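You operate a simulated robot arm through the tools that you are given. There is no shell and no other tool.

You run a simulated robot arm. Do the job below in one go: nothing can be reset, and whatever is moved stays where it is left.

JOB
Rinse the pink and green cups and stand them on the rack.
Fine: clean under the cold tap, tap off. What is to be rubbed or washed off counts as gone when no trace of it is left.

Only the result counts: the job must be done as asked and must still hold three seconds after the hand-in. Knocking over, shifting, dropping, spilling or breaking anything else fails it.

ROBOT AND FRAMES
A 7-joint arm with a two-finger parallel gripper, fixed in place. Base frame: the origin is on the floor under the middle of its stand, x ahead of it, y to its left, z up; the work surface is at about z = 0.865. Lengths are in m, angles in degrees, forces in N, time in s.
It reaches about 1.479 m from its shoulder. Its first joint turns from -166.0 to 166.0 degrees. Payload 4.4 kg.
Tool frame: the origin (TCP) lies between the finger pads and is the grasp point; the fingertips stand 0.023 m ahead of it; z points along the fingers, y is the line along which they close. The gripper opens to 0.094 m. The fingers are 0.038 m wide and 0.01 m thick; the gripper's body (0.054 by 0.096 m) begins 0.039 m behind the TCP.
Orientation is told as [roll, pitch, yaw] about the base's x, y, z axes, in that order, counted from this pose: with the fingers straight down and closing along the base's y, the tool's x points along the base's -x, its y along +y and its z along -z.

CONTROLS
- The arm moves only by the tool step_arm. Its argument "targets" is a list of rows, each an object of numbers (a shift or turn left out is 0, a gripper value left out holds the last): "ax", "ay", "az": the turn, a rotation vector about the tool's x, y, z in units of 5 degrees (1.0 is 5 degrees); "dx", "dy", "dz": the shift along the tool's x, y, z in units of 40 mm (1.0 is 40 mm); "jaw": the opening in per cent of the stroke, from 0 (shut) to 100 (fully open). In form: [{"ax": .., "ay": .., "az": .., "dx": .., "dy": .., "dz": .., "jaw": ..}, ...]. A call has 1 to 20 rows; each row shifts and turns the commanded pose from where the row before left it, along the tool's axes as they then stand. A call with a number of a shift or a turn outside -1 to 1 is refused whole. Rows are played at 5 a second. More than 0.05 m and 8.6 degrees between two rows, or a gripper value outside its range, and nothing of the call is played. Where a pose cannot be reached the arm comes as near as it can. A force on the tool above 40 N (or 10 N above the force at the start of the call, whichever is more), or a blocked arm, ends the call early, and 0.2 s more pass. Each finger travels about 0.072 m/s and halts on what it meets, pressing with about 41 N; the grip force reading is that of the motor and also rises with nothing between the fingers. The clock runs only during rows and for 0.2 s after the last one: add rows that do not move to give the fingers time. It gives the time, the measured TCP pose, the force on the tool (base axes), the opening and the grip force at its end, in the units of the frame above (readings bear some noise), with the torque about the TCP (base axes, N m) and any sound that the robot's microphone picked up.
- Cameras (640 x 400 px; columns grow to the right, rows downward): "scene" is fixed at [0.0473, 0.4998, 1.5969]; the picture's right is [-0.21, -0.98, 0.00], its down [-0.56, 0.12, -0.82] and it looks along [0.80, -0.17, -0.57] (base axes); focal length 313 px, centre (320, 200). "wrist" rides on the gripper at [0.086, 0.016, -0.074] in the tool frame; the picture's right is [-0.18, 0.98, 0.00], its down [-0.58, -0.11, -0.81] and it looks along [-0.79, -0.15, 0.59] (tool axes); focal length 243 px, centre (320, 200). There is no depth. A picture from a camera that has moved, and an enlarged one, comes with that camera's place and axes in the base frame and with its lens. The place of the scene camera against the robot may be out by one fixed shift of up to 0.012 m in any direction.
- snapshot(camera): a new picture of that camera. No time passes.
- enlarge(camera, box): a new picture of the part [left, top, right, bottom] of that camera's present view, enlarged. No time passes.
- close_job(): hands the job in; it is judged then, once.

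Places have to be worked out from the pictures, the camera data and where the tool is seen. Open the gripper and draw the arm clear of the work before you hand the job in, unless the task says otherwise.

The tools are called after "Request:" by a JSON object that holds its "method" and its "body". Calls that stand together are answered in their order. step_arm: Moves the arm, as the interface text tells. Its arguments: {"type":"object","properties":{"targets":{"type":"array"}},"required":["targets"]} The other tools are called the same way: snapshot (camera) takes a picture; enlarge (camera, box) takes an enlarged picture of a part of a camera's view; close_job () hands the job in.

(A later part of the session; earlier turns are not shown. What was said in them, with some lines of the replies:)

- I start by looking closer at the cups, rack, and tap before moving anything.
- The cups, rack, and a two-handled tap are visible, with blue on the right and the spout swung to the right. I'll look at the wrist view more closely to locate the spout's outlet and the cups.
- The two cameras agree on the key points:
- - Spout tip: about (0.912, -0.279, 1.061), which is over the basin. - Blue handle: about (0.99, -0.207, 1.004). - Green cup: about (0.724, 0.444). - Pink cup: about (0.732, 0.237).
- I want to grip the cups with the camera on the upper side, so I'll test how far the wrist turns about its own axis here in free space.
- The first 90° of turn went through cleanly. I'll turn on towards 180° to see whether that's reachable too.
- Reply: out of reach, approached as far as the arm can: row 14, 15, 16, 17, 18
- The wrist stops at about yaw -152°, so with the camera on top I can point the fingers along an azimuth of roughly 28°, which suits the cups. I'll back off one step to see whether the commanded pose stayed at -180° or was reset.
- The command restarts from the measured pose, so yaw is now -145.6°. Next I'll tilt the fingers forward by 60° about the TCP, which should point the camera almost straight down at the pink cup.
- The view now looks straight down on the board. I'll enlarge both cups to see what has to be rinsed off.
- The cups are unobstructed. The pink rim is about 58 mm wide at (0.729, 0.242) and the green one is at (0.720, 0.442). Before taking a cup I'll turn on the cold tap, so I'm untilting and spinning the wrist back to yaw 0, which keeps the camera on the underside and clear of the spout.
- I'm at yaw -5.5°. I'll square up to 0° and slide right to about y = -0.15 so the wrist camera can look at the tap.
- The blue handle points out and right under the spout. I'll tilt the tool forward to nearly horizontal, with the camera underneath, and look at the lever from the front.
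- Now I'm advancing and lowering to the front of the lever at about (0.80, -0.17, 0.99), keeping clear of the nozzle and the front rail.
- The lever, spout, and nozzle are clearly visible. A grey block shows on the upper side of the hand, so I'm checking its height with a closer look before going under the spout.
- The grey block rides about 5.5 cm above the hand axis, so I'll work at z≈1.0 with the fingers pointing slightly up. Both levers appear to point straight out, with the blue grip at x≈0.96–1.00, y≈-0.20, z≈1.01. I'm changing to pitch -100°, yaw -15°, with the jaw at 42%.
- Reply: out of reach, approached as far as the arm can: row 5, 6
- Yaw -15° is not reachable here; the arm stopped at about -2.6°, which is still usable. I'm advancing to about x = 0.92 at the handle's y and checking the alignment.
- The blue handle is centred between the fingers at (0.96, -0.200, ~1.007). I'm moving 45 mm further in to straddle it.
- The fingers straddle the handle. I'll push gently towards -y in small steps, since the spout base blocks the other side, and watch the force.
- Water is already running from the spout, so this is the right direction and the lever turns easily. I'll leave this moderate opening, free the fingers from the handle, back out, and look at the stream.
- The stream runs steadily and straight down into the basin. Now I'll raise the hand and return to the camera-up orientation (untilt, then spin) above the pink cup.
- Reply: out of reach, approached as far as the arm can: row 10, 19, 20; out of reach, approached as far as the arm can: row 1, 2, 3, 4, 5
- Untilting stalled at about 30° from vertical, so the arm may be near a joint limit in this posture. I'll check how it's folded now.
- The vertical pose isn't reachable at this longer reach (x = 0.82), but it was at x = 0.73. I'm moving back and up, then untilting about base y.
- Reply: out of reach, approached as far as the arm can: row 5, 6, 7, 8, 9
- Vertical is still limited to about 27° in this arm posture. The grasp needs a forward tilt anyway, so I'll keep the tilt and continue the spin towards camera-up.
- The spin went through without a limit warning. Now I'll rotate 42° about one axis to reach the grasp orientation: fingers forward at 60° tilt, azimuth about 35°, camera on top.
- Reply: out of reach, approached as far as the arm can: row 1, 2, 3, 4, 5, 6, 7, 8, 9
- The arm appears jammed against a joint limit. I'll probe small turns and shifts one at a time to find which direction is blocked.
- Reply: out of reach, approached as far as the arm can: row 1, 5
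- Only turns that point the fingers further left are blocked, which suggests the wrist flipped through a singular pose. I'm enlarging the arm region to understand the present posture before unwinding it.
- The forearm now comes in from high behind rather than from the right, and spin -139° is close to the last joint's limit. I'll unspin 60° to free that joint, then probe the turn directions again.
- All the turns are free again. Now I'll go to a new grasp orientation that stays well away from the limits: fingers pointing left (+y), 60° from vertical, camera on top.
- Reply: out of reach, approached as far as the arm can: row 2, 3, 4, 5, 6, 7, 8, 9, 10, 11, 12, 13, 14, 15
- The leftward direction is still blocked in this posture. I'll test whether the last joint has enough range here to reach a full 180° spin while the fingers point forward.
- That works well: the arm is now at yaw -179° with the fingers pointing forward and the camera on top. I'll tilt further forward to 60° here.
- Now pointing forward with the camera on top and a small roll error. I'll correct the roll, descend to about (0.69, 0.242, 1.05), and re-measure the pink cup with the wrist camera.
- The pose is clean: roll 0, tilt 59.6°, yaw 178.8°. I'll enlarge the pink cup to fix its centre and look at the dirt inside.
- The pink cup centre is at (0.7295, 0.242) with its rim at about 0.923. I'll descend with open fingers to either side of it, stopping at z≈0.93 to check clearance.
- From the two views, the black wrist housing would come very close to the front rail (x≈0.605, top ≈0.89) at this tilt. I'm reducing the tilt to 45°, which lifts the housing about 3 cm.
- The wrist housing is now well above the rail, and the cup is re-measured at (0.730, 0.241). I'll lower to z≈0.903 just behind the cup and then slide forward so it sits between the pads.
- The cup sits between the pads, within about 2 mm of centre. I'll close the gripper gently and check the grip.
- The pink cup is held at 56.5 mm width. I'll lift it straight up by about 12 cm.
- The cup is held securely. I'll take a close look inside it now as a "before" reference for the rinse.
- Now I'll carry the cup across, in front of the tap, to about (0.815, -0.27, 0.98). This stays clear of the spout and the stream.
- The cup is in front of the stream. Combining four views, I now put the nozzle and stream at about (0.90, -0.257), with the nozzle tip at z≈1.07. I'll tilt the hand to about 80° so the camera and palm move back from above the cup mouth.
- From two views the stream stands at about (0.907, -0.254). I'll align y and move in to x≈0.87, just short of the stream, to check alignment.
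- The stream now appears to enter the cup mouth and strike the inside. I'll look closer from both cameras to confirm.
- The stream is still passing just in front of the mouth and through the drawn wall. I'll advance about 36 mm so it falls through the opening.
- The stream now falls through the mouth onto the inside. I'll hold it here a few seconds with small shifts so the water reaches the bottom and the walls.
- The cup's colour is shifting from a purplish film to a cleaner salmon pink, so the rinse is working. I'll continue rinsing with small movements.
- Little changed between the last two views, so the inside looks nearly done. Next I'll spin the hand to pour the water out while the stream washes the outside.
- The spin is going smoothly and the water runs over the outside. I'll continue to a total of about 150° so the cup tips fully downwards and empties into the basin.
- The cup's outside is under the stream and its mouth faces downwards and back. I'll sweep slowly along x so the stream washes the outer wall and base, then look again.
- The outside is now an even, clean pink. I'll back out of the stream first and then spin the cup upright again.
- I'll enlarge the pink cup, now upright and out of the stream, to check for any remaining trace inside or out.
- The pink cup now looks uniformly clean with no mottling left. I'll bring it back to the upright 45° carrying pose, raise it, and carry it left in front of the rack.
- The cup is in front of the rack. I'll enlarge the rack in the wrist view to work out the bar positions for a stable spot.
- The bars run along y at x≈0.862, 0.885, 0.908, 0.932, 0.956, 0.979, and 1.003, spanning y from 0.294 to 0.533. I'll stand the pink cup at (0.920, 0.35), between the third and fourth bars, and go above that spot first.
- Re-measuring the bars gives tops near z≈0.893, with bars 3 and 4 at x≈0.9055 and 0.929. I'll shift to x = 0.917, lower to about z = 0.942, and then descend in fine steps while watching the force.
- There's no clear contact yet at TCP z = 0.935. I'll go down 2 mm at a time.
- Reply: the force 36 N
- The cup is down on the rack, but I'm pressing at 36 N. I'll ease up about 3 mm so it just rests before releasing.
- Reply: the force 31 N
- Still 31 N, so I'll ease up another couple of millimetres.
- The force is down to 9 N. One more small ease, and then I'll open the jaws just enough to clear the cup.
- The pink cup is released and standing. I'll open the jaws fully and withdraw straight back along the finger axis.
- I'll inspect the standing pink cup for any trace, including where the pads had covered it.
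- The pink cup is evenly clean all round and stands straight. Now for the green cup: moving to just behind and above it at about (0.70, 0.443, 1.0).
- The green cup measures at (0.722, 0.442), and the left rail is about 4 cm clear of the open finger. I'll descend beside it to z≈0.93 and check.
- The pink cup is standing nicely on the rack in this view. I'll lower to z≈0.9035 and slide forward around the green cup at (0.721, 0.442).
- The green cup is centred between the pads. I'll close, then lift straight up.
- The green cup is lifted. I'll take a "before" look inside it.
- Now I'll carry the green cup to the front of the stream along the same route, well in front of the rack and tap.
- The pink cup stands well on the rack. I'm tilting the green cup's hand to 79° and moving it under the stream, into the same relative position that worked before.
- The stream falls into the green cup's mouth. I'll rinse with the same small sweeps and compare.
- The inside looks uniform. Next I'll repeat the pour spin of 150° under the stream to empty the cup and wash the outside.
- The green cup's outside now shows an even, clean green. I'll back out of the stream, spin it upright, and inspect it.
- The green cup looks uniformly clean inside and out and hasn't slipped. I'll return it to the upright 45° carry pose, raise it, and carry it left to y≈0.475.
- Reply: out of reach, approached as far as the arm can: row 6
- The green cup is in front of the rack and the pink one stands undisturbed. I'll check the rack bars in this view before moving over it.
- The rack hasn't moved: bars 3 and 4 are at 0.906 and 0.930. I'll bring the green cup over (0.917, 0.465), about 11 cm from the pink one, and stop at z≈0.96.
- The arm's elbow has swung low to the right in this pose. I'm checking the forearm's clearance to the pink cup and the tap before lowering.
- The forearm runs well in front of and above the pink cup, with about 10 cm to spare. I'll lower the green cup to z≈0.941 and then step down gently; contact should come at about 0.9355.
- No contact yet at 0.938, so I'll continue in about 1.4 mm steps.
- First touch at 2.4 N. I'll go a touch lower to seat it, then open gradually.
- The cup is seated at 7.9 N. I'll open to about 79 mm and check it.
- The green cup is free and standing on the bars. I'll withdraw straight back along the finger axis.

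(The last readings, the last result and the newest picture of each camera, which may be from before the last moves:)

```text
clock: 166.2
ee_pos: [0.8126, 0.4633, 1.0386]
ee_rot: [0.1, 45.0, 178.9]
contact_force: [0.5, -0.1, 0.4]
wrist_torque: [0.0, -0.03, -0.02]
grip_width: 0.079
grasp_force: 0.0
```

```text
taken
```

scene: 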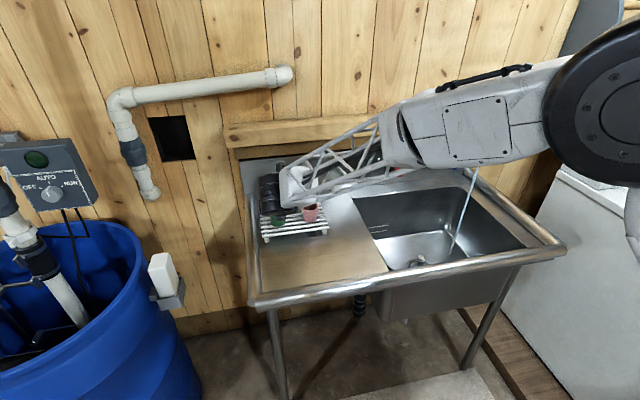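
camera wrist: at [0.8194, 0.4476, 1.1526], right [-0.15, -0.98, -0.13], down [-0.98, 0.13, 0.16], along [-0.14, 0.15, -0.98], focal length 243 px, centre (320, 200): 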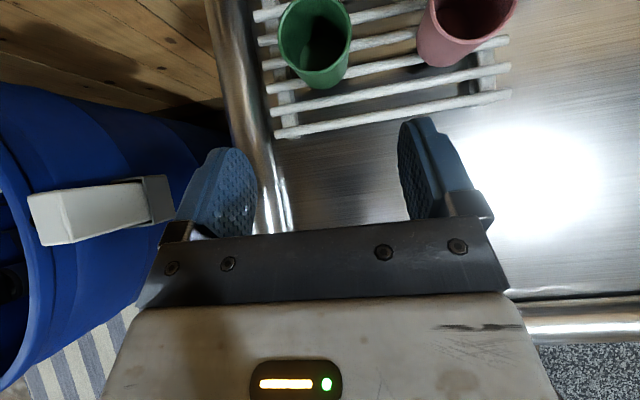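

Both cups stand on the rack. I'll examine them up close for any remaining trace.

Request:
{"method": "enlarge", "body": {"camera": "wrist", "box": [256, 0, 376, 100]}}

Request:
{"method": "enlarge", "body": {"camera": "wrist", "box": [400, 0, 520, 100]}}

Request:
{"method": "enlarge", "body": {"camera": "scene", "box": [250, 190, 346, 250]}}

```text
4.00 times, centred on (316, 50) of wrist
camera zoom: at [0.8194, 0.4476, 1.1526], right [-0.15, -0.98, -0.13], down [-0.98, 0.13, 0.16], along [-0.14, 0.15, -0.98], focal length 970 px, centre (336, 800)
```

zoom: 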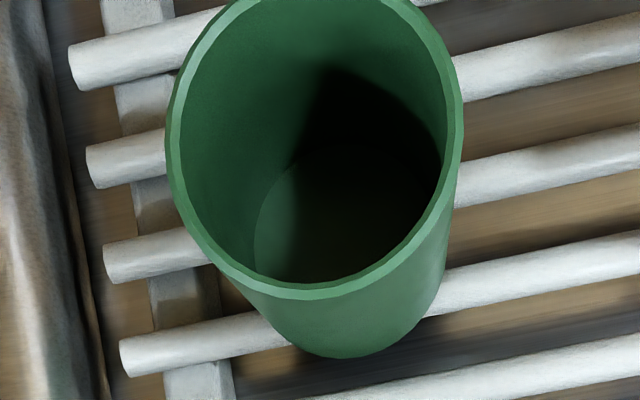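

```text
4.00 times, centred on (460, 50) of wrist
camera zoom: at [0.8194, 0.4476, 1.1526], right [-0.15, -0.98, -0.13], down [-0.98, 0.13, 0.16], along [-0.14, 0.15, -0.98], focal length 970 px, centre (-240, 800)
```

zoom: 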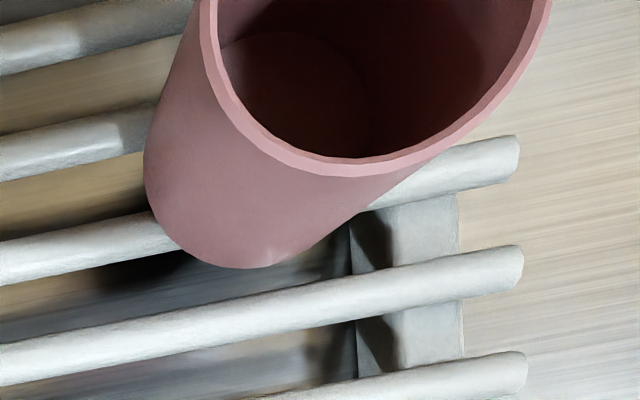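

```text
6.67 times, centred on (298, 220) of scene
camera zoom: at [0.0473, 0.4998, 1.5969], right [-0.21, -0.98, 0.0], down [-0.56, 0.12, -0.82], along [0.8, -0.17, -0.57], focal length 2089 px, centre (467, 67)
```

zoom: 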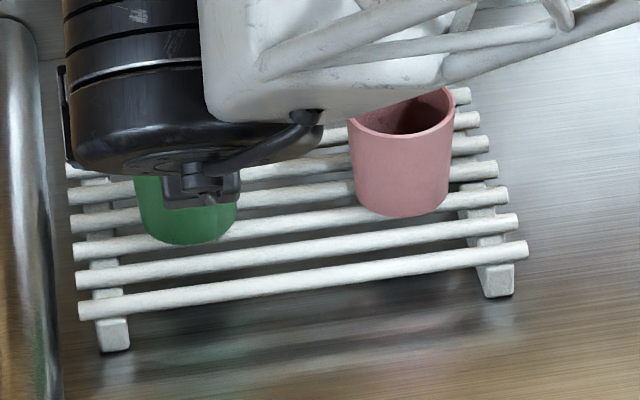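

Both cups look clean and stand firmly. Now the tap has to be turned off, so I'm moving the empty hand right to the front of the lever.

Request:
{"method": "step_arm", "body": {"targets": [{"dz": -0.3, "dx": 0.1}, {"dy": 0.98}, {"dy": 0.98}, {"dy": 0.98}, {"dy": 0.98}, {"dy": 0.98}, {"dy": 0.98}, {"dy": 0.98}, {"dy": 0.98}, {"dy": 0.98}, {"dy": 0.98}, {"dy": 0.98}, {"dy": 0.98}, {"dy": 0.98}, {"dy": 0.98}, {"dy": 0.98}, {"dy": 0.98}, {"dy": 0.98}]}}

Request:
{"method": "snapshot", "body": {"camera": "scene"}}

```text
clock: 170.0
ee_pos: [0.7962, -0.1894, 1.0507]
ee_rot: [0.0, 45.1, 178.7]
contact_force: [0.6, -1.0, -0.3]
wrist_torque: [0.03, -0.02, 0.0]
grip_width: 0.0788
grasp_force: 0.0
out of reach, approached as far as the arm can: row 14
```

```text
taken
```

scene: 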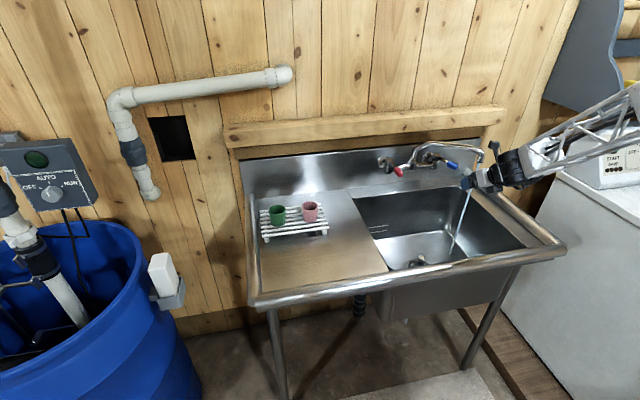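

Both cups are plainly visible on the rack now. I'll enlarge them and the lever from the fixed camera.

Request:
{"method": "enlarge", "body": {"camera": "scene", "box": [250, 190, 346, 250]}}

Request:
{"method": "enlarge", "body": {"camera": "scene", "box": [400, 130, 528, 210]}}

```text
6.67 times, centred on (298, 220) of scene
camera zoom: at [0.0473, 0.4998, 1.5969], right [-0.21, -0.98, 0.0], down [-0.56, 0.12, -0.82], along [0.8, -0.17, -0.57], focal length 2089 px, centre (467, 67)
```

zoom: 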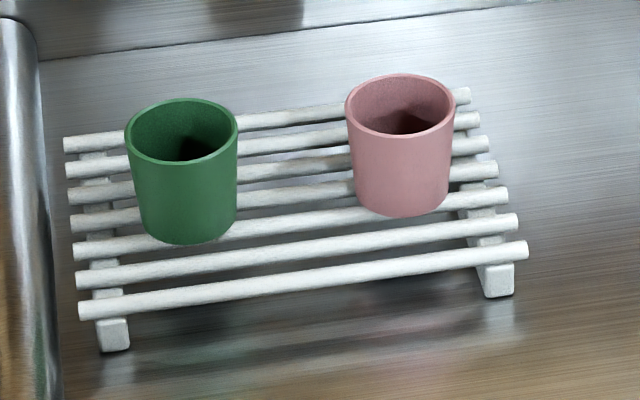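

```text
5.00 times, centred on (464, 170) of scene
camera zoom: at [0.0473, 0.4998, 1.5969], right [-0.21, -0.98, 0.0], down [-0.56, 0.12, -0.82], along [0.8, -0.17, -0.57], focal length 1567 px, centre (-400, 350)
```

zoom: 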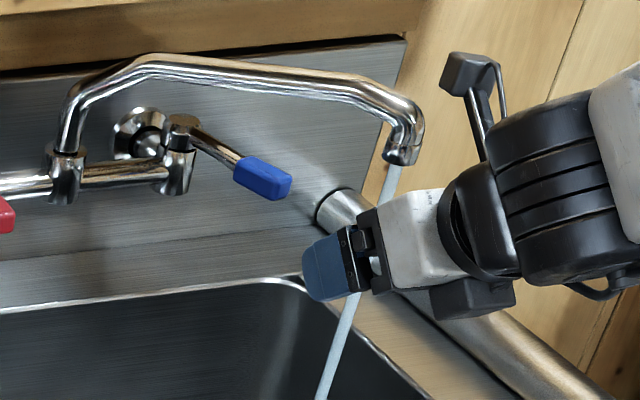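

The cups look clean and even. Now I'll tilt the tool up to about horizontal and spin it back so the camera faces down, as in the first lever operation, staying in front of the spout.

Request:
{"method": "step_arm", "body": {"targets": [{"ay": 1}, {"ay": 1}, {"ay": 1}, {"ay": 1}, {"ay": 1}, {"ay": 1}, {"ay": 1}, {"az": -1}, {"az": -1}, {"az": -1}, {"az": -1}, {"az": -1}, {"az": -1}, {"az": -1}, {"az": -1}, {"az": -1}, {"az": -1}, {"az": -1}, {"az": -1}, {"az": -1}]}}

Request:
{"method": "step_arm", "body": {"targets": [{"az": -1}, {"az": -1}, {"az": -1}, {"az": -1}, {"az": -1}, {"az": -1}, {"az": -1}, {"az": -1}, {"az": -1}, {"az": -1}, {"az": -1}, {"az": -1}, {"az": -1}, {"az": -1}, {"az": -1}, {"az": -1}, {"az": -1}, {"az": -1}]}}

```text
clock: 174.2
ee_pos: [0.7958, -0.1886, 1.0505]
ee_rot: [79.0, 24.5, -95.7]
contact_force: [0.4, -0.3, 0.0]
wrist_torque: [-0.01, 0.02, -0.01]
grip_width: 0.0793
grasp_force: 0.1
```

```text
clock: 178.0
ee_pos: [0.795, -0.188, 1.0511]
ee_rot: [67.4, -63.3, -70.8]
contact_force: [0.5, -1.1, 0.1]
wrist_torque: [0.02, 0.0, 0.02]
grip_width: 0.0789
grasp_force: 0.1
```

Going well. I'll finish the last 25° of spin, then pitch the fingers to point slightly upward (-100°), and set the jaw to 42% for straddling.

Request:
{"method": "step_arm", "body": {"targets": [{"az": -1, "jaw": 42}, {"az": -1}, {"az": -1}, {"az": -1}, {"az": -1}, {"ay": -1}, {"ay": -1}, {"ay": -1}, {"ay": -1}]}}

Request:
{"method": "snapshot", "body": {"camera": "wrist"}}

Request:
{"method": "enlarge", "body": {"camera": "scene", "box": [400, 130, 528, 210]}}

```text
clock: 180.0
ee_pos: [0.7947, -0.188, 1.051]
ee_rot: [-179.7, -80.0, 178.5]
contact_force: [0.5, 0.4, -0.1]
wrist_torque: [0.02, 0.02, 0.0]
grip_width: 0.0397
grasp_force: 0.1
```

```text
taken
camera wrist: at [0.7359, -0.1713, 0.9528], right [-0.01, 0.98, 0.18], down [-0.9, -0.09, 0.43], along [0.44, -0.16, 0.88], focal length 243 px, centre (320, 200)
```

wrist: 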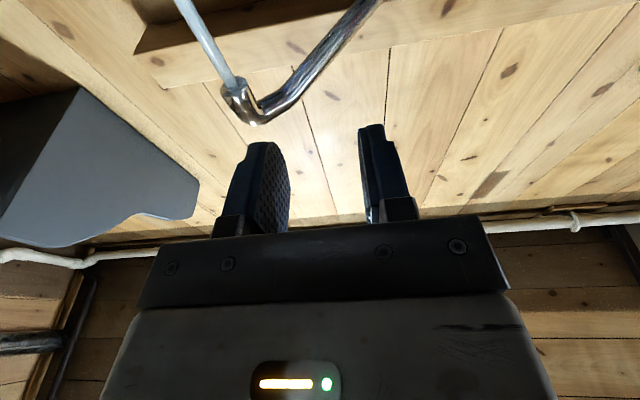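

```text
5.00 times, centred on (464, 170) of scene
camera zoom: at [0.0473, 0.4998, 1.5969], right [-0.21, -0.98, 0.0], down [-0.56, 0.12, -0.82], along [0.8, -0.17, -0.57], focal length 1567 px, centre (-400, 350)
```

zoom: 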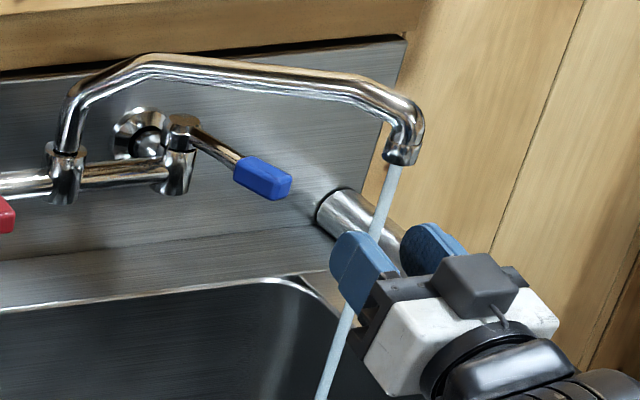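

I'm in the same orientation as when I opened the tap. I'll go down and across to (0.845, -0.228, 1.003) and look at the handle.

Request:
{"method": "step_arm", "body": {"targets": [{"dx": 0.7, "dy": -0.485, "dz": 0.525}, {"dx": 0.7, "dy": -0.485, "dz": 0.525}]}}

Request:
{"method": "snapshot", "body": {"camera": "wrist"}}

Request:
{"method": "enlarge", "body": {"camera": "scene", "box": [400, 130, 528, 210]}}

```text
clock: 180.6
ee_pos: [0.8445, -0.2281, 1.0031]
ee_rot: [-180.0, -79.9, 178.7]
contact_force: [0.2, 0.8, 0.6]
wrist_torque: [0.02, 0.05, 0.01]
grip_width: 0.0397
grasp_force: 0.0
```

```text
taken
camera wrist: at [0.7856, -0.2105, 0.9052], right [-0.01, 0.98, 0.18], down [-0.9, -0.09, 0.43], along [0.44, -0.16, 0.88], focal length 243 px, centre (320, 200)
```

wrist: 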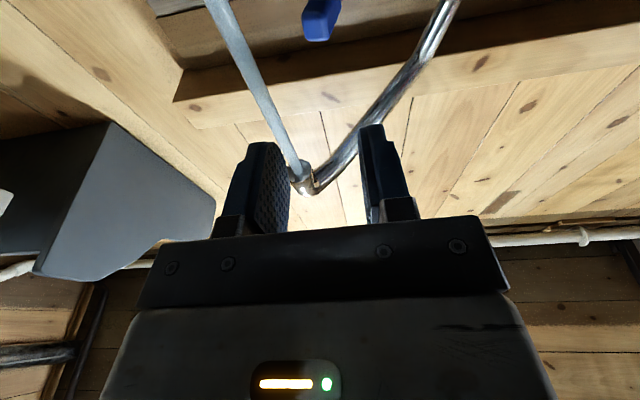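

```text
5.00 times, centred on (464, 170) of scene
camera zoom: at [0.0473, 0.4998, 1.5969], right [-0.21, -0.98, 0.0], down [-0.56, 0.12, -0.82], along [0.8, -0.17, -0.57], focal length 1567 px, centre (-400, 350)
```

zoom: 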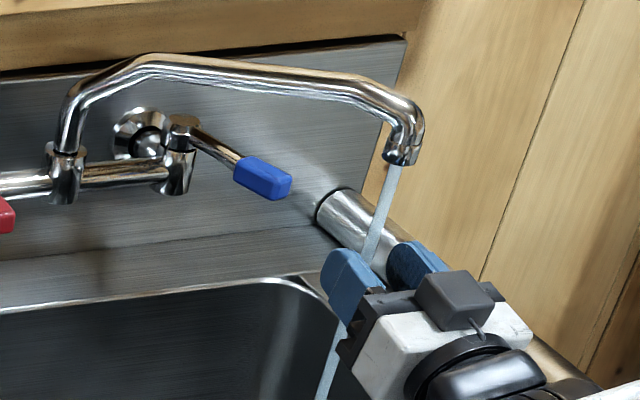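

The handle tip is at (0.965, -0.231), nicely centred between the fingers. I'll advance under the spout towards it.

Request:
{"method": "step_arm", "body": {"targets": [{"dx": 0.128, "dy": 0.02, "dz": 0.725}, {"dx": 0.128, "dy": 0.02, "dz": 0.725}, {"dx": 0.1, "dy": 0.02, "dz": 0.55}]}}

Request:
{"method": "snapshot", "body": {"camera": "wrist"}}

```text
clock: 181.4
ee_pos: [0.9267, -0.2266, 1.0057]
ee_rot: [-179.8, -79.8, 178.5]
contact_force: [0.0, 0.2, -0.7]
wrist_torque: [0.01, -0.02, 0.02]
grip_width: 0.0397
grasp_force: 0.0
```

```text
taken
camera wrist: at [0.8677, -0.2085, 0.9066], right [-0.01, 0.98, 0.18], down [-0.9, -0.09, 0.43], along [0.44, -0.16, 0.88], focal length 243 px, centre (320, 200)
```

wrist: 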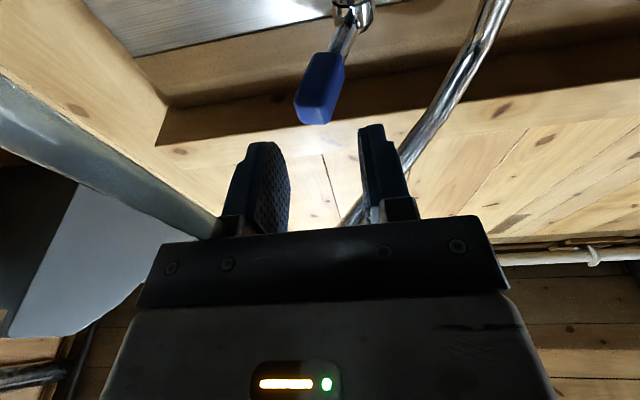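

The handle is still lined up; I'll shift 3 mm to the right while advancing the last 36 mm.

Request:
{"method": "step_arm", "body": {"targets": [{"dx": 0.08, "dy": -0.09, "dz": 0.45}, {"dx": 0.1, "dy": 0.02, "dz": 0.45}]}}

Request:
{"method": "snapshot", "body": {"camera": "wrist"}}

Request:
{"method": "enlarge", "body": {"camera": "scene", "box": [400, 130, 528, 210]}}

```text
clock: 182.0
ee_pos: [0.9627, -0.2304, 1.0041]
ee_rot: [-180.0, -79.8, 178.9]
contact_force: [0.2, 0.9, -1.0]
wrist_torque: [-0.01, 0.0, -0.02]
grip_width: 0.0395
grasp_force: 0.1
```

```text
taken
camera wrist: at [0.9044, -0.2127, 0.9059], right [-0.01, 0.98, 0.18], down [-0.9, -0.09, 0.43], along [0.44, -0.16, 0.88], focal length 243 px, centre (320, 200)
```

wrist: 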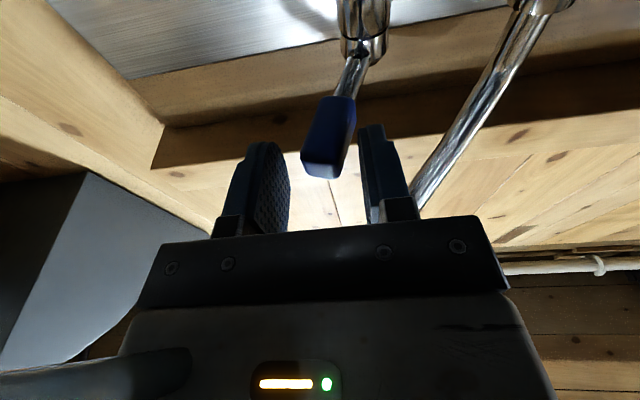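

```text
5.00 times, centred on (464, 170) of scene
camera zoom: at [0.0473, 0.4998, 1.5969], right [-0.21, -0.98, 0.0], down [-0.56, 0.12, -0.82], along [0.8, -0.17, -0.57], focal length 1567 px, centre (-400, 350)
```

zoom: 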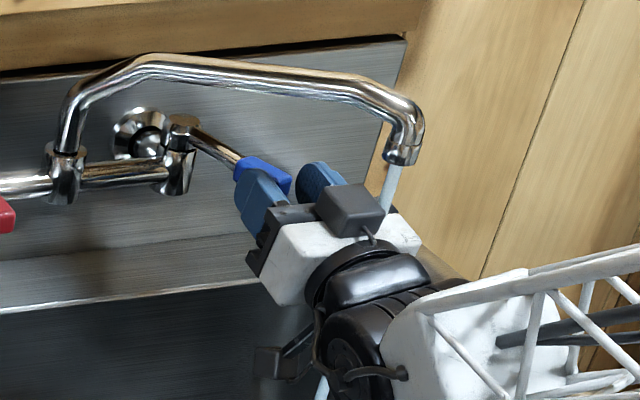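

The fingers straddle the handle again. I'll push it back towards +y in small steps to close the valve.

Request:
{"method": "step_arm", "body": {"targets": [{"dy": 0.15}, {"dy": 0.15}, {"dy": 0.15}, {"dy": 0.15}, {}]}}

Request:
{"method": "snapshot", "body": {"camera": "wrist"}}

Request:
{"method": "enlarge", "body": {"camera": "scene", "box": [400, 130, 528, 210]}}

```text
clock: 183.2
ee_pos: [0.9636, -0.2072, 1.0018]
ee_rot: [180.1, -80.0, 178.8]
contact_force: [-0.6, -0.1, -0.2]
wrist_torque: [-0.04, 0.02, -0.01]
grip_width: 0.0402
grasp_force: 0.2
```

```text
taken
camera wrist: at [0.9047, -0.1898, 0.9032], right [-0.01, 0.98, 0.18], down [-0.9, -0.09, 0.43], along [0.44, -0.16, 0.88], focal length 243 px, centre (320, 200)
```

wrist: 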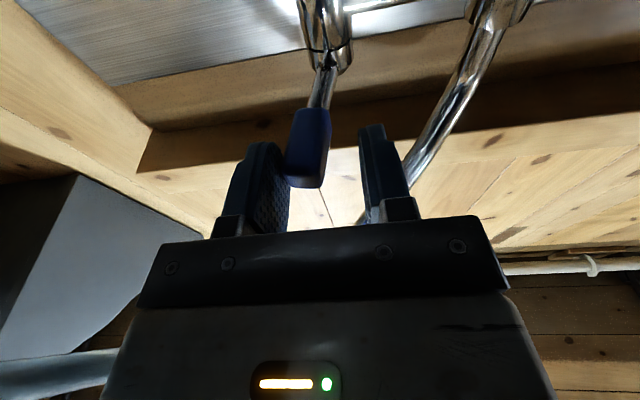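

```text
5.00 times, centred on (464, 170) of scene
camera zoom: at [0.0473, 0.4998, 1.5969], right [-0.21, -0.98, 0.0], down [-0.56, 0.12, -0.82], along [0.8, -0.17, -0.57], focal length 1567 px, centre (-400, 350)
```

zoom: 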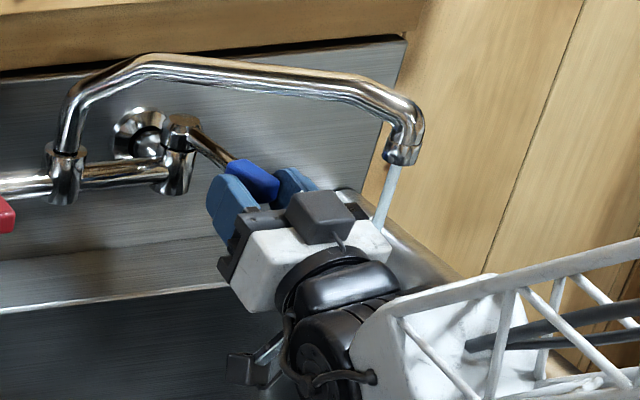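

The stream is thinner but still running. I'll push about 12 mm more.

Request:
{"method": "step_arm", "body": {"targets": [{"dy": 0.1}, {"dy": 0.1}, {"dy": 0.1}, {}]}}

Request:
{"method": "snapshot", "body": {"camera": "wrist"}}

Request:
{"method": "enlarge", "body": {"camera": "scene", "box": [400, 130, 528, 210]}}

```text
clock: 184.2
ee_pos: [0.9648, -0.1942, 1.0039]
ee_rot: [-179.8, -79.8, 178.6]
contact_force: [-0.2, -0.4, 0.3]
wrist_torque: [0.01, 0.0, 0.02]
grip_width: 0.0394
grasp_force: 0.0
```

```text
taken
camera wrist: at [0.9055, -0.1777, 0.9043], right [-0.01, 0.98, 0.18], down [-0.9, -0.09, 0.43], along [0.44, -0.16, 0.88], focal length 243 px, centre (320, 200)
```

wrist: 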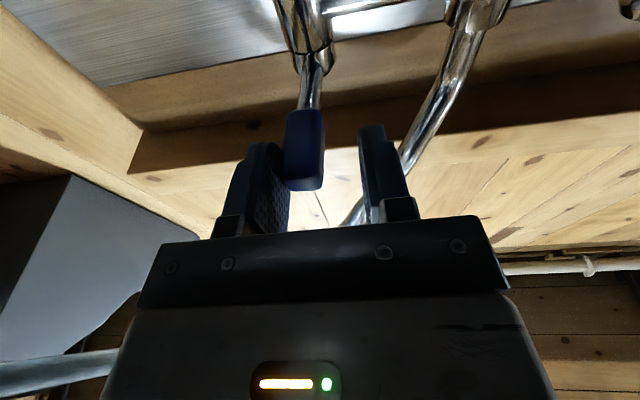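

```text
5.00 times, centred on (464, 170) of scene
camera zoom: at [0.0473, 0.4998, 1.5969], right [-0.21, -0.98, 0.0], down [-0.56, 0.12, -0.82], along [0.8, -0.17, -0.57], focal length 1567 px, centre (-400, 350)
```

zoom: 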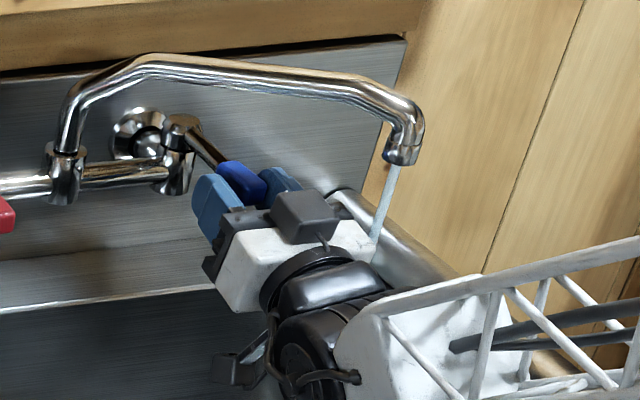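

It's still trickling, and the handle is nearly straight. I'll continue in finer steps.

Request:
{"method": "step_arm", "body": {"targets": [{"dy": 0.08}, {"dy": 0.08}, {}]}}

Request:
{"method": "enlarge", "body": {"camera": "scene", "box": [400, 130, 528, 210]}}

Request:
{"method": "snapshot", "body": {"camera": "wrist"}}

```text
clock: 185.0
ee_pos: [0.9657, -0.1888, 1.0018]
ee_rot: [-180.0, -79.9, 178.7]
contact_force: [-0.5, -2.0, -0.7]
wrist_torque: [0.01, -0.01, -0.03]
grip_width: 0.0405
grasp_force: 1.0
```

```text
5.00 times, centred on (464, 170) of scene
camera zoom: at [0.0473, 0.4998, 1.5969], right [-0.21, -0.98, 0.0], down [-0.56, 0.12, -0.82], along [0.8, -0.17, -0.57], focal length 1567 px, centre (-400, 350)
```

zoom: 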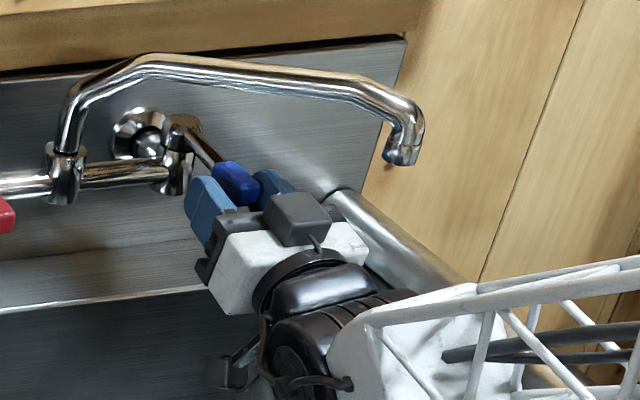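

```text
taken
camera wrist: at [0.9053, -0.1721, 0.9032], right [-0.01, 0.98, 0.18], down [-0.9, -0.09, 0.43], along [0.44, -0.16, 0.88], focal length 243 px, centre (320, 200)
```

wrist: 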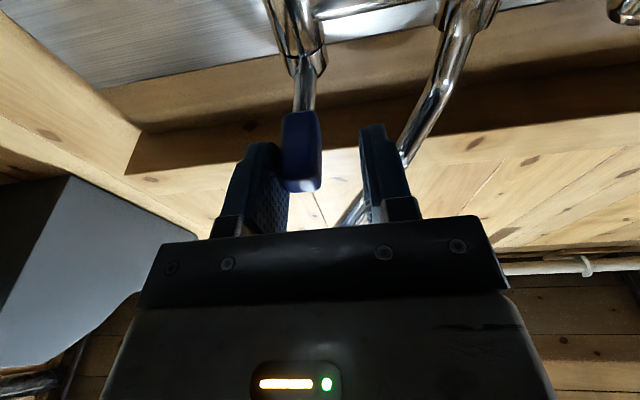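

The water has stopped and there's a light 2 N reaction, as if at the end stop. I'll nudge 2 mm more to confirm it's fully closed.

Request:
{"method": "step_arm", "body": {"targets": [{"dy": 0.05}, {}]}}

Request:
{"method": "enlarge", "body": {"camera": "scene", "box": [420, 130, 500, 250]}}

```text
clock: 185.6
ee_pos: [0.9648, -0.1876, 1.0018]
ee_rot: [-180.0, -80.0, 178.6]
contact_force: [-3.4, -10.3, 0.9]
wrist_torque: [0.0, 0.11, -0.1]
grip_width: 0.0442
grasp_force: 5.6
```

```text
3.33 times, centred on (460, 190) of scene
camera zoom: at [0.0473, 0.4998, 1.5969], right [-0.21, -0.98, 0.0], down [-0.56, 0.12, -0.82], along [0.8, -0.17, -0.57], focal length 1045 px, centre (-147, 233)
```

zoom: 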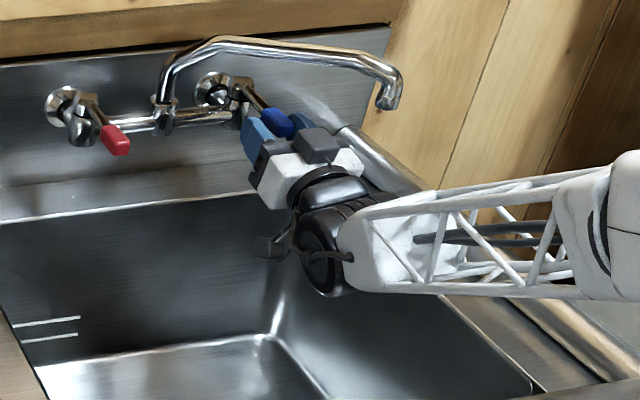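

The end stop is confirmed at 10 N, and the water is off. I'll centre the fingers around the handle without touching it and then back out straight.

Request:
{"method": "step_arm", "body": {"targets": [{"dy": -0.15}, {"dy": -0.13}, {}]}}

Request:
{"method": "snapshot", "body": {"camera": "wrist"}}

```text
clock: 186.4
ee_pos: [0.9631, -0.1988, 1.0044]
ee_rot: [-179.8, -79.8, 178.6]
contact_force: [-0.5, -0.1, -0.5]
wrist_torque: [-0.01, 0.06, 0.01]
grip_width: 0.0394
grasp_force: 0.0
```

```text
taken
camera wrist: at [0.9048, -0.1817, 0.9044], right [-0.01, 0.98, 0.18], down [-0.9, -0.09, 0.43], along [0.44, -0.16, 0.88], focal length 243 px, centre (320, 200)
```

wrist: 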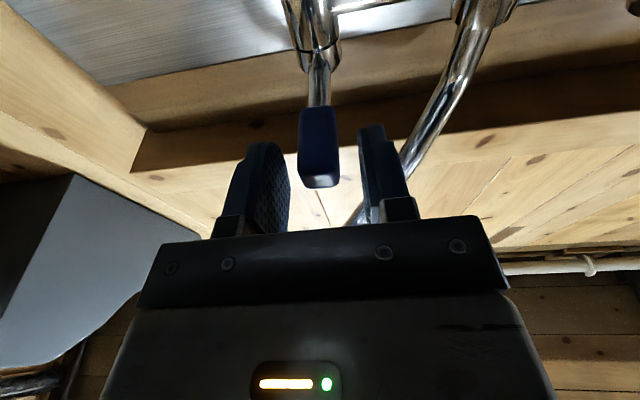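

The handle is straight out and centred between the free fingers. I'll back straight out along -x.

Request:
{"method": "step_arm", "body": {"targets": [{"dz": -0.5, "dx": -0.09}, {"dz": -0.74, "dx": -0.13}, {"dz": -0.74, "dx": -0.13}, {"dz": -0.74, "dx": -0.13}, {"dz": -0.74, "dx": -0.13}, {"dz": -0.5, "dx": -0.09}]}}

Request:
{"method": "snapshot", "body": {"camera": "scene"}}

Request:
{"method": "enlarge", "body": {"camera": "scene", "box": [370, 130, 530, 230]}}

```text
clock: 187.8
ee_pos: [0.8024, -0.1935, 1.0023]
ee_rot: [-180.0, -79.8, 178.8]
contact_force: [0.3, 0.3, -0.9]
wrist_torque: [-0.01, 0.0, 0.03]
grip_width: 0.0396
grasp_force: 0.1
```

```text
taken
```

scene: 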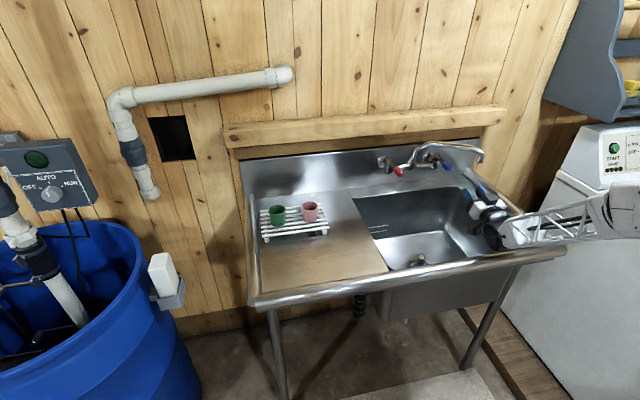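

```text
4.00 times, centred on (450, 180) of scene
camera zoom: at [0.0473, 0.4998, 1.5969], right [-0.21, -0.98, 0.0], down [-0.56, 0.12, -0.82], along [0.8, -0.17, -0.57], focal length 1254 px, centre (-200, 280)
```

zoom: 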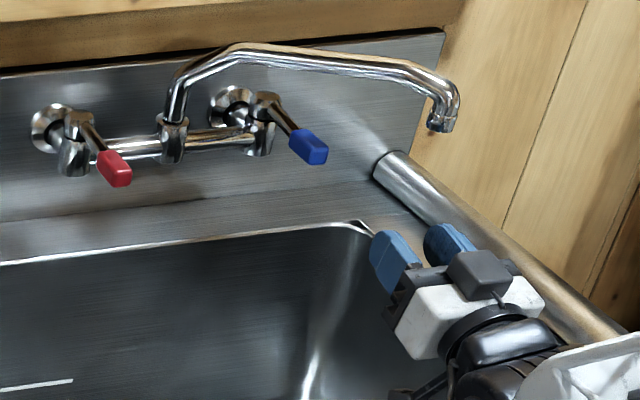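

The tap is off and the lever is back where it started. Before finishing I'd like a last close look into both cups, so I'll raise the hand, spin back to camera-up, and go over the rack at a safe height.

Request:
{"method": "step_arm", "body": {"targets": [{"dx": -1}, {"dx": -1}, {"dx": -1}, {"az": 1, "jaw": 100}, {"az": 1}, {"az": 1}, {"az": 1}, {"az": 1}, {"az": 1}, {"az": 1}, {"az": 1}, {"az": 1}, {"az": 1}, {"az": 1}, {"az": 1}, {"az": 1}, {"az": 1}, {"az": 1}, {"az": 1}, {"az": 1}]}}

Request:
{"method": "step_arm", "body": {"targets": [{"az": 1}, {"az": 1}, {"az": 1}, {"az": 1}, {"az": 1}, {"az": 1}, {"az": 1}, {"az": 1}, {"az": 1}, {"az": 1}, {"az": 1}, {"az": 1}, {"az": 1}, {"az": 1}, {"az": 1}, {"az": 1}, {"az": 1}, {"az": 1}, {"az": 1}]}}

```text
clock: 192.0
ee_pos: [0.7819, -0.1954, 1.1214]
ee_rot: [100.1, -4.9, -92.2]
contact_force: [0.2, -0.2, -0.6]
wrist_torque: [0.0, -0.01, 0.01]
grip_width: 0.0938
grasp_force: 0.1
```

```text
clock: 196.0
ee_pos: [0.7824, -0.1945, 1.1222]
ee_rot: [-179.6, 79.9, -0.9]
contact_force: [0.5, -0.9, 0.6]
wrist_torque: [0.01, 0.0, -0.01]
grip_width: 0.0941
grasp_force: 0.1
```

Camera is up again. I'll tilt back to 55° while sliding left, high above everything.

Request:
{"method": "step_arm", "body": {"targets": [{"ay": -1, "dy": -0.9}, {"ay": -1, "dy": -0.9}, {"ay": -1, "dy": -0.9}, {"ay": -1, "dy": -0.9}, {"ay": -1, "dy": -0.9}, {"ay": -1, "dy": -0.9}, {"ay": -1, "dy": -0.9}, {"ay": -1, "dy": -0.9}, {"ay": -1, "dy": -0.9}, {"dy": -1}, {"dy": -1}, {"dy": -1}, {"dy": -1}, {"dy": -1}, {"dy": -1}, {"dy": -1}]}}

Request:
{"method": "snapshot", "body": {"camera": "wrist"}}

Request:
{"method": "snapshot", "body": {"camera": "scene"}}

```text
clock: 199.4
ee_pos: [0.7951, 0.3876, 1.1272]
ee_rot: [0.0, 55.0, 178.6]
contact_force: [0.0, 0.7, 0.4]
wrist_torque: [-0.01, 0.02, -0.01]
grip_width: 0.0941
grasp_force: 0.2
out of reach, approached as far as the arm can: row 5, 6
```

```text
taken
camera wrist: at [0.7827, 0.3715, 1.2384], right [-0.13, -0.98, -0.15], down [-0.99, 0.13, -0.02], along [0.03, 0.15, -0.99], focal length 243 px, centre (320, 200)
```

wrist: 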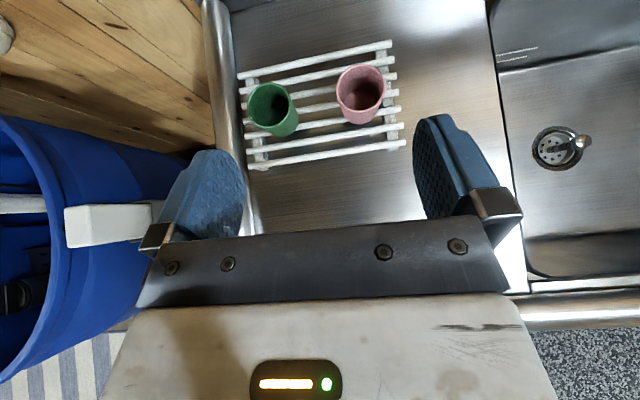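

```text
taken
```

scene: 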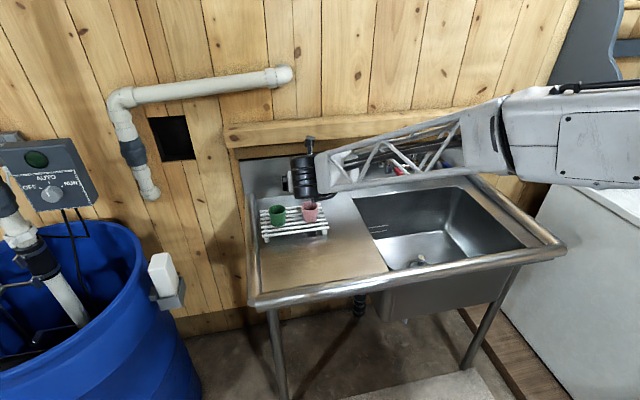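

Both cups are in view from above. I'll enlarge each one from here.

Request:
{"method": "enlarge", "body": {"camera": "wrist", "box": [240, 70, 304, 140]}}

Request:
{"method": "enlarge", "body": {"camera": "wrist", "box": [328, 55, 396, 130]}}

```text
5.71 times, centred on (272, 105) of wrist
camera zoom: at [0.7827, 0.3715, 1.2384], right [-0.13, -0.98, -0.15], down [-0.99, 0.13, -0.02], along [0.03, 0.15, -0.99], focal length 1386 px, centre (594, 743)
```

zoom: 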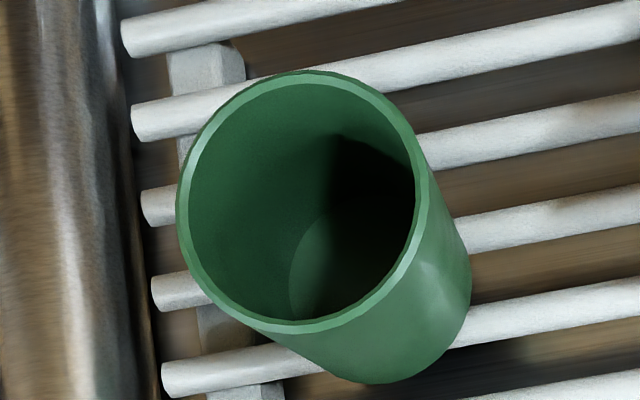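

```text
5.33 times, centred on (362, 92) of wrist
camera zoom: at [0.7827, 0.3715, 1.2384], right [-0.13, -0.98, -0.15], down [-0.99, 0.13, -0.02], along [0.03, 0.15, -0.99], focal length 1294 px, centre (96, 773)
```

zoom: 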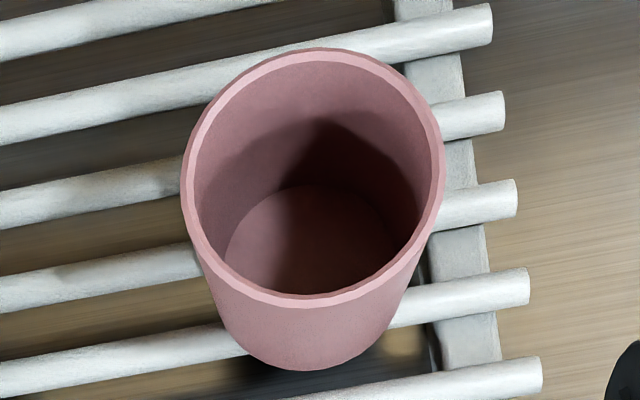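

Both cups are evenly coloured, empty, and upright on the rack, and the tap is off. I'll draw the open gripper up and back so the arm is well clear.

Request:
{"method": "step_arm", "body": {"targets": [{"dz": -0.8}, {"dz": -0.8}, {"dx": 0.6, "dz": -0.4}, {}, {}, {}, {}]}}

Request:
{"method": "snapshot", "body": {"camera": "scene"}}

Request:
{"method": "enlarge", "body": {"camera": "scene", "box": [240, 130, 528, 290]}}

```text
clock: 201.0
ee_pos: [0.7436, 0.3855, 1.1896]
ee_rot: [0.0, 55.0, 178.8]
contact_force: [0.1, -0.2, -0.1]
wrist_torque: [0.0, 0.02, 0.0]
grip_width: 0.0938
grasp_force: 0.1
```

```text
taken
```

scene: 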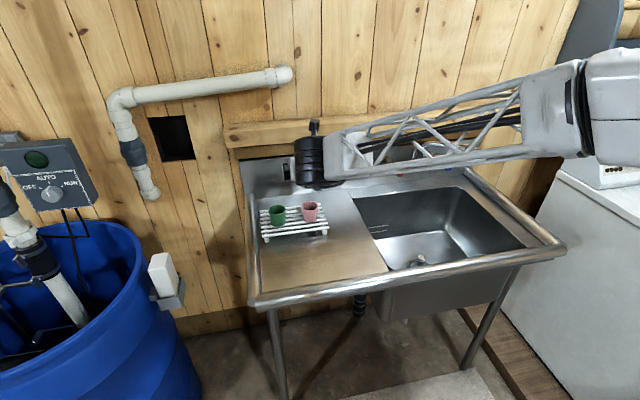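

```text
2.22 times, centred on (384, 210) of scene
camera zoom: at [0.0473, 0.4998, 1.5969], right [-0.21, -0.98, 0.0], down [-0.56, 0.12, -0.82], along [0.8, -0.17, -0.57], focal length 696 px, centre (178, 178)
```

zoom: 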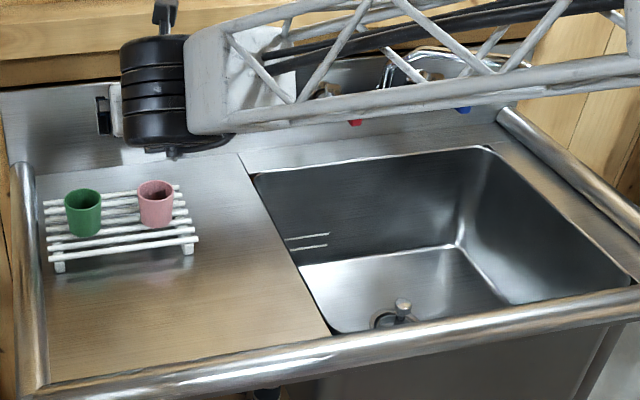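

Both rinsed cups stand upright on the rack, no water is running, the gripper is open and empty, and the arm is well clear. I'm handing the job in.

Request:
{"method": "close_job", "body": {}}

```text
The job is handed in.
```

The pink and green cups are rinsed and standing upright on the rack. The cold tap is off, and I've handed the job in; no verdict came back.

- **Cups:** I rinsed each one inside and out under the cold tap, then emptied it into the sink. In close-up pictures afterwards both were an even colour with no film or water left. The shadowed parts of the insides were harder to see.
- **Tap:** The blue lever is back where it started, pushed until it met its end stop, and no water is running.
- **Surroundings:** I saw nothing else knocked, moved, or spilled. The gripper is open and the arm is clear of the sink and rack.

While setting the pink cup down I briefly pressed it onto the rack with about 36 N. The rack had not moved when I checked it afterwards, and the cup looked undamaged.
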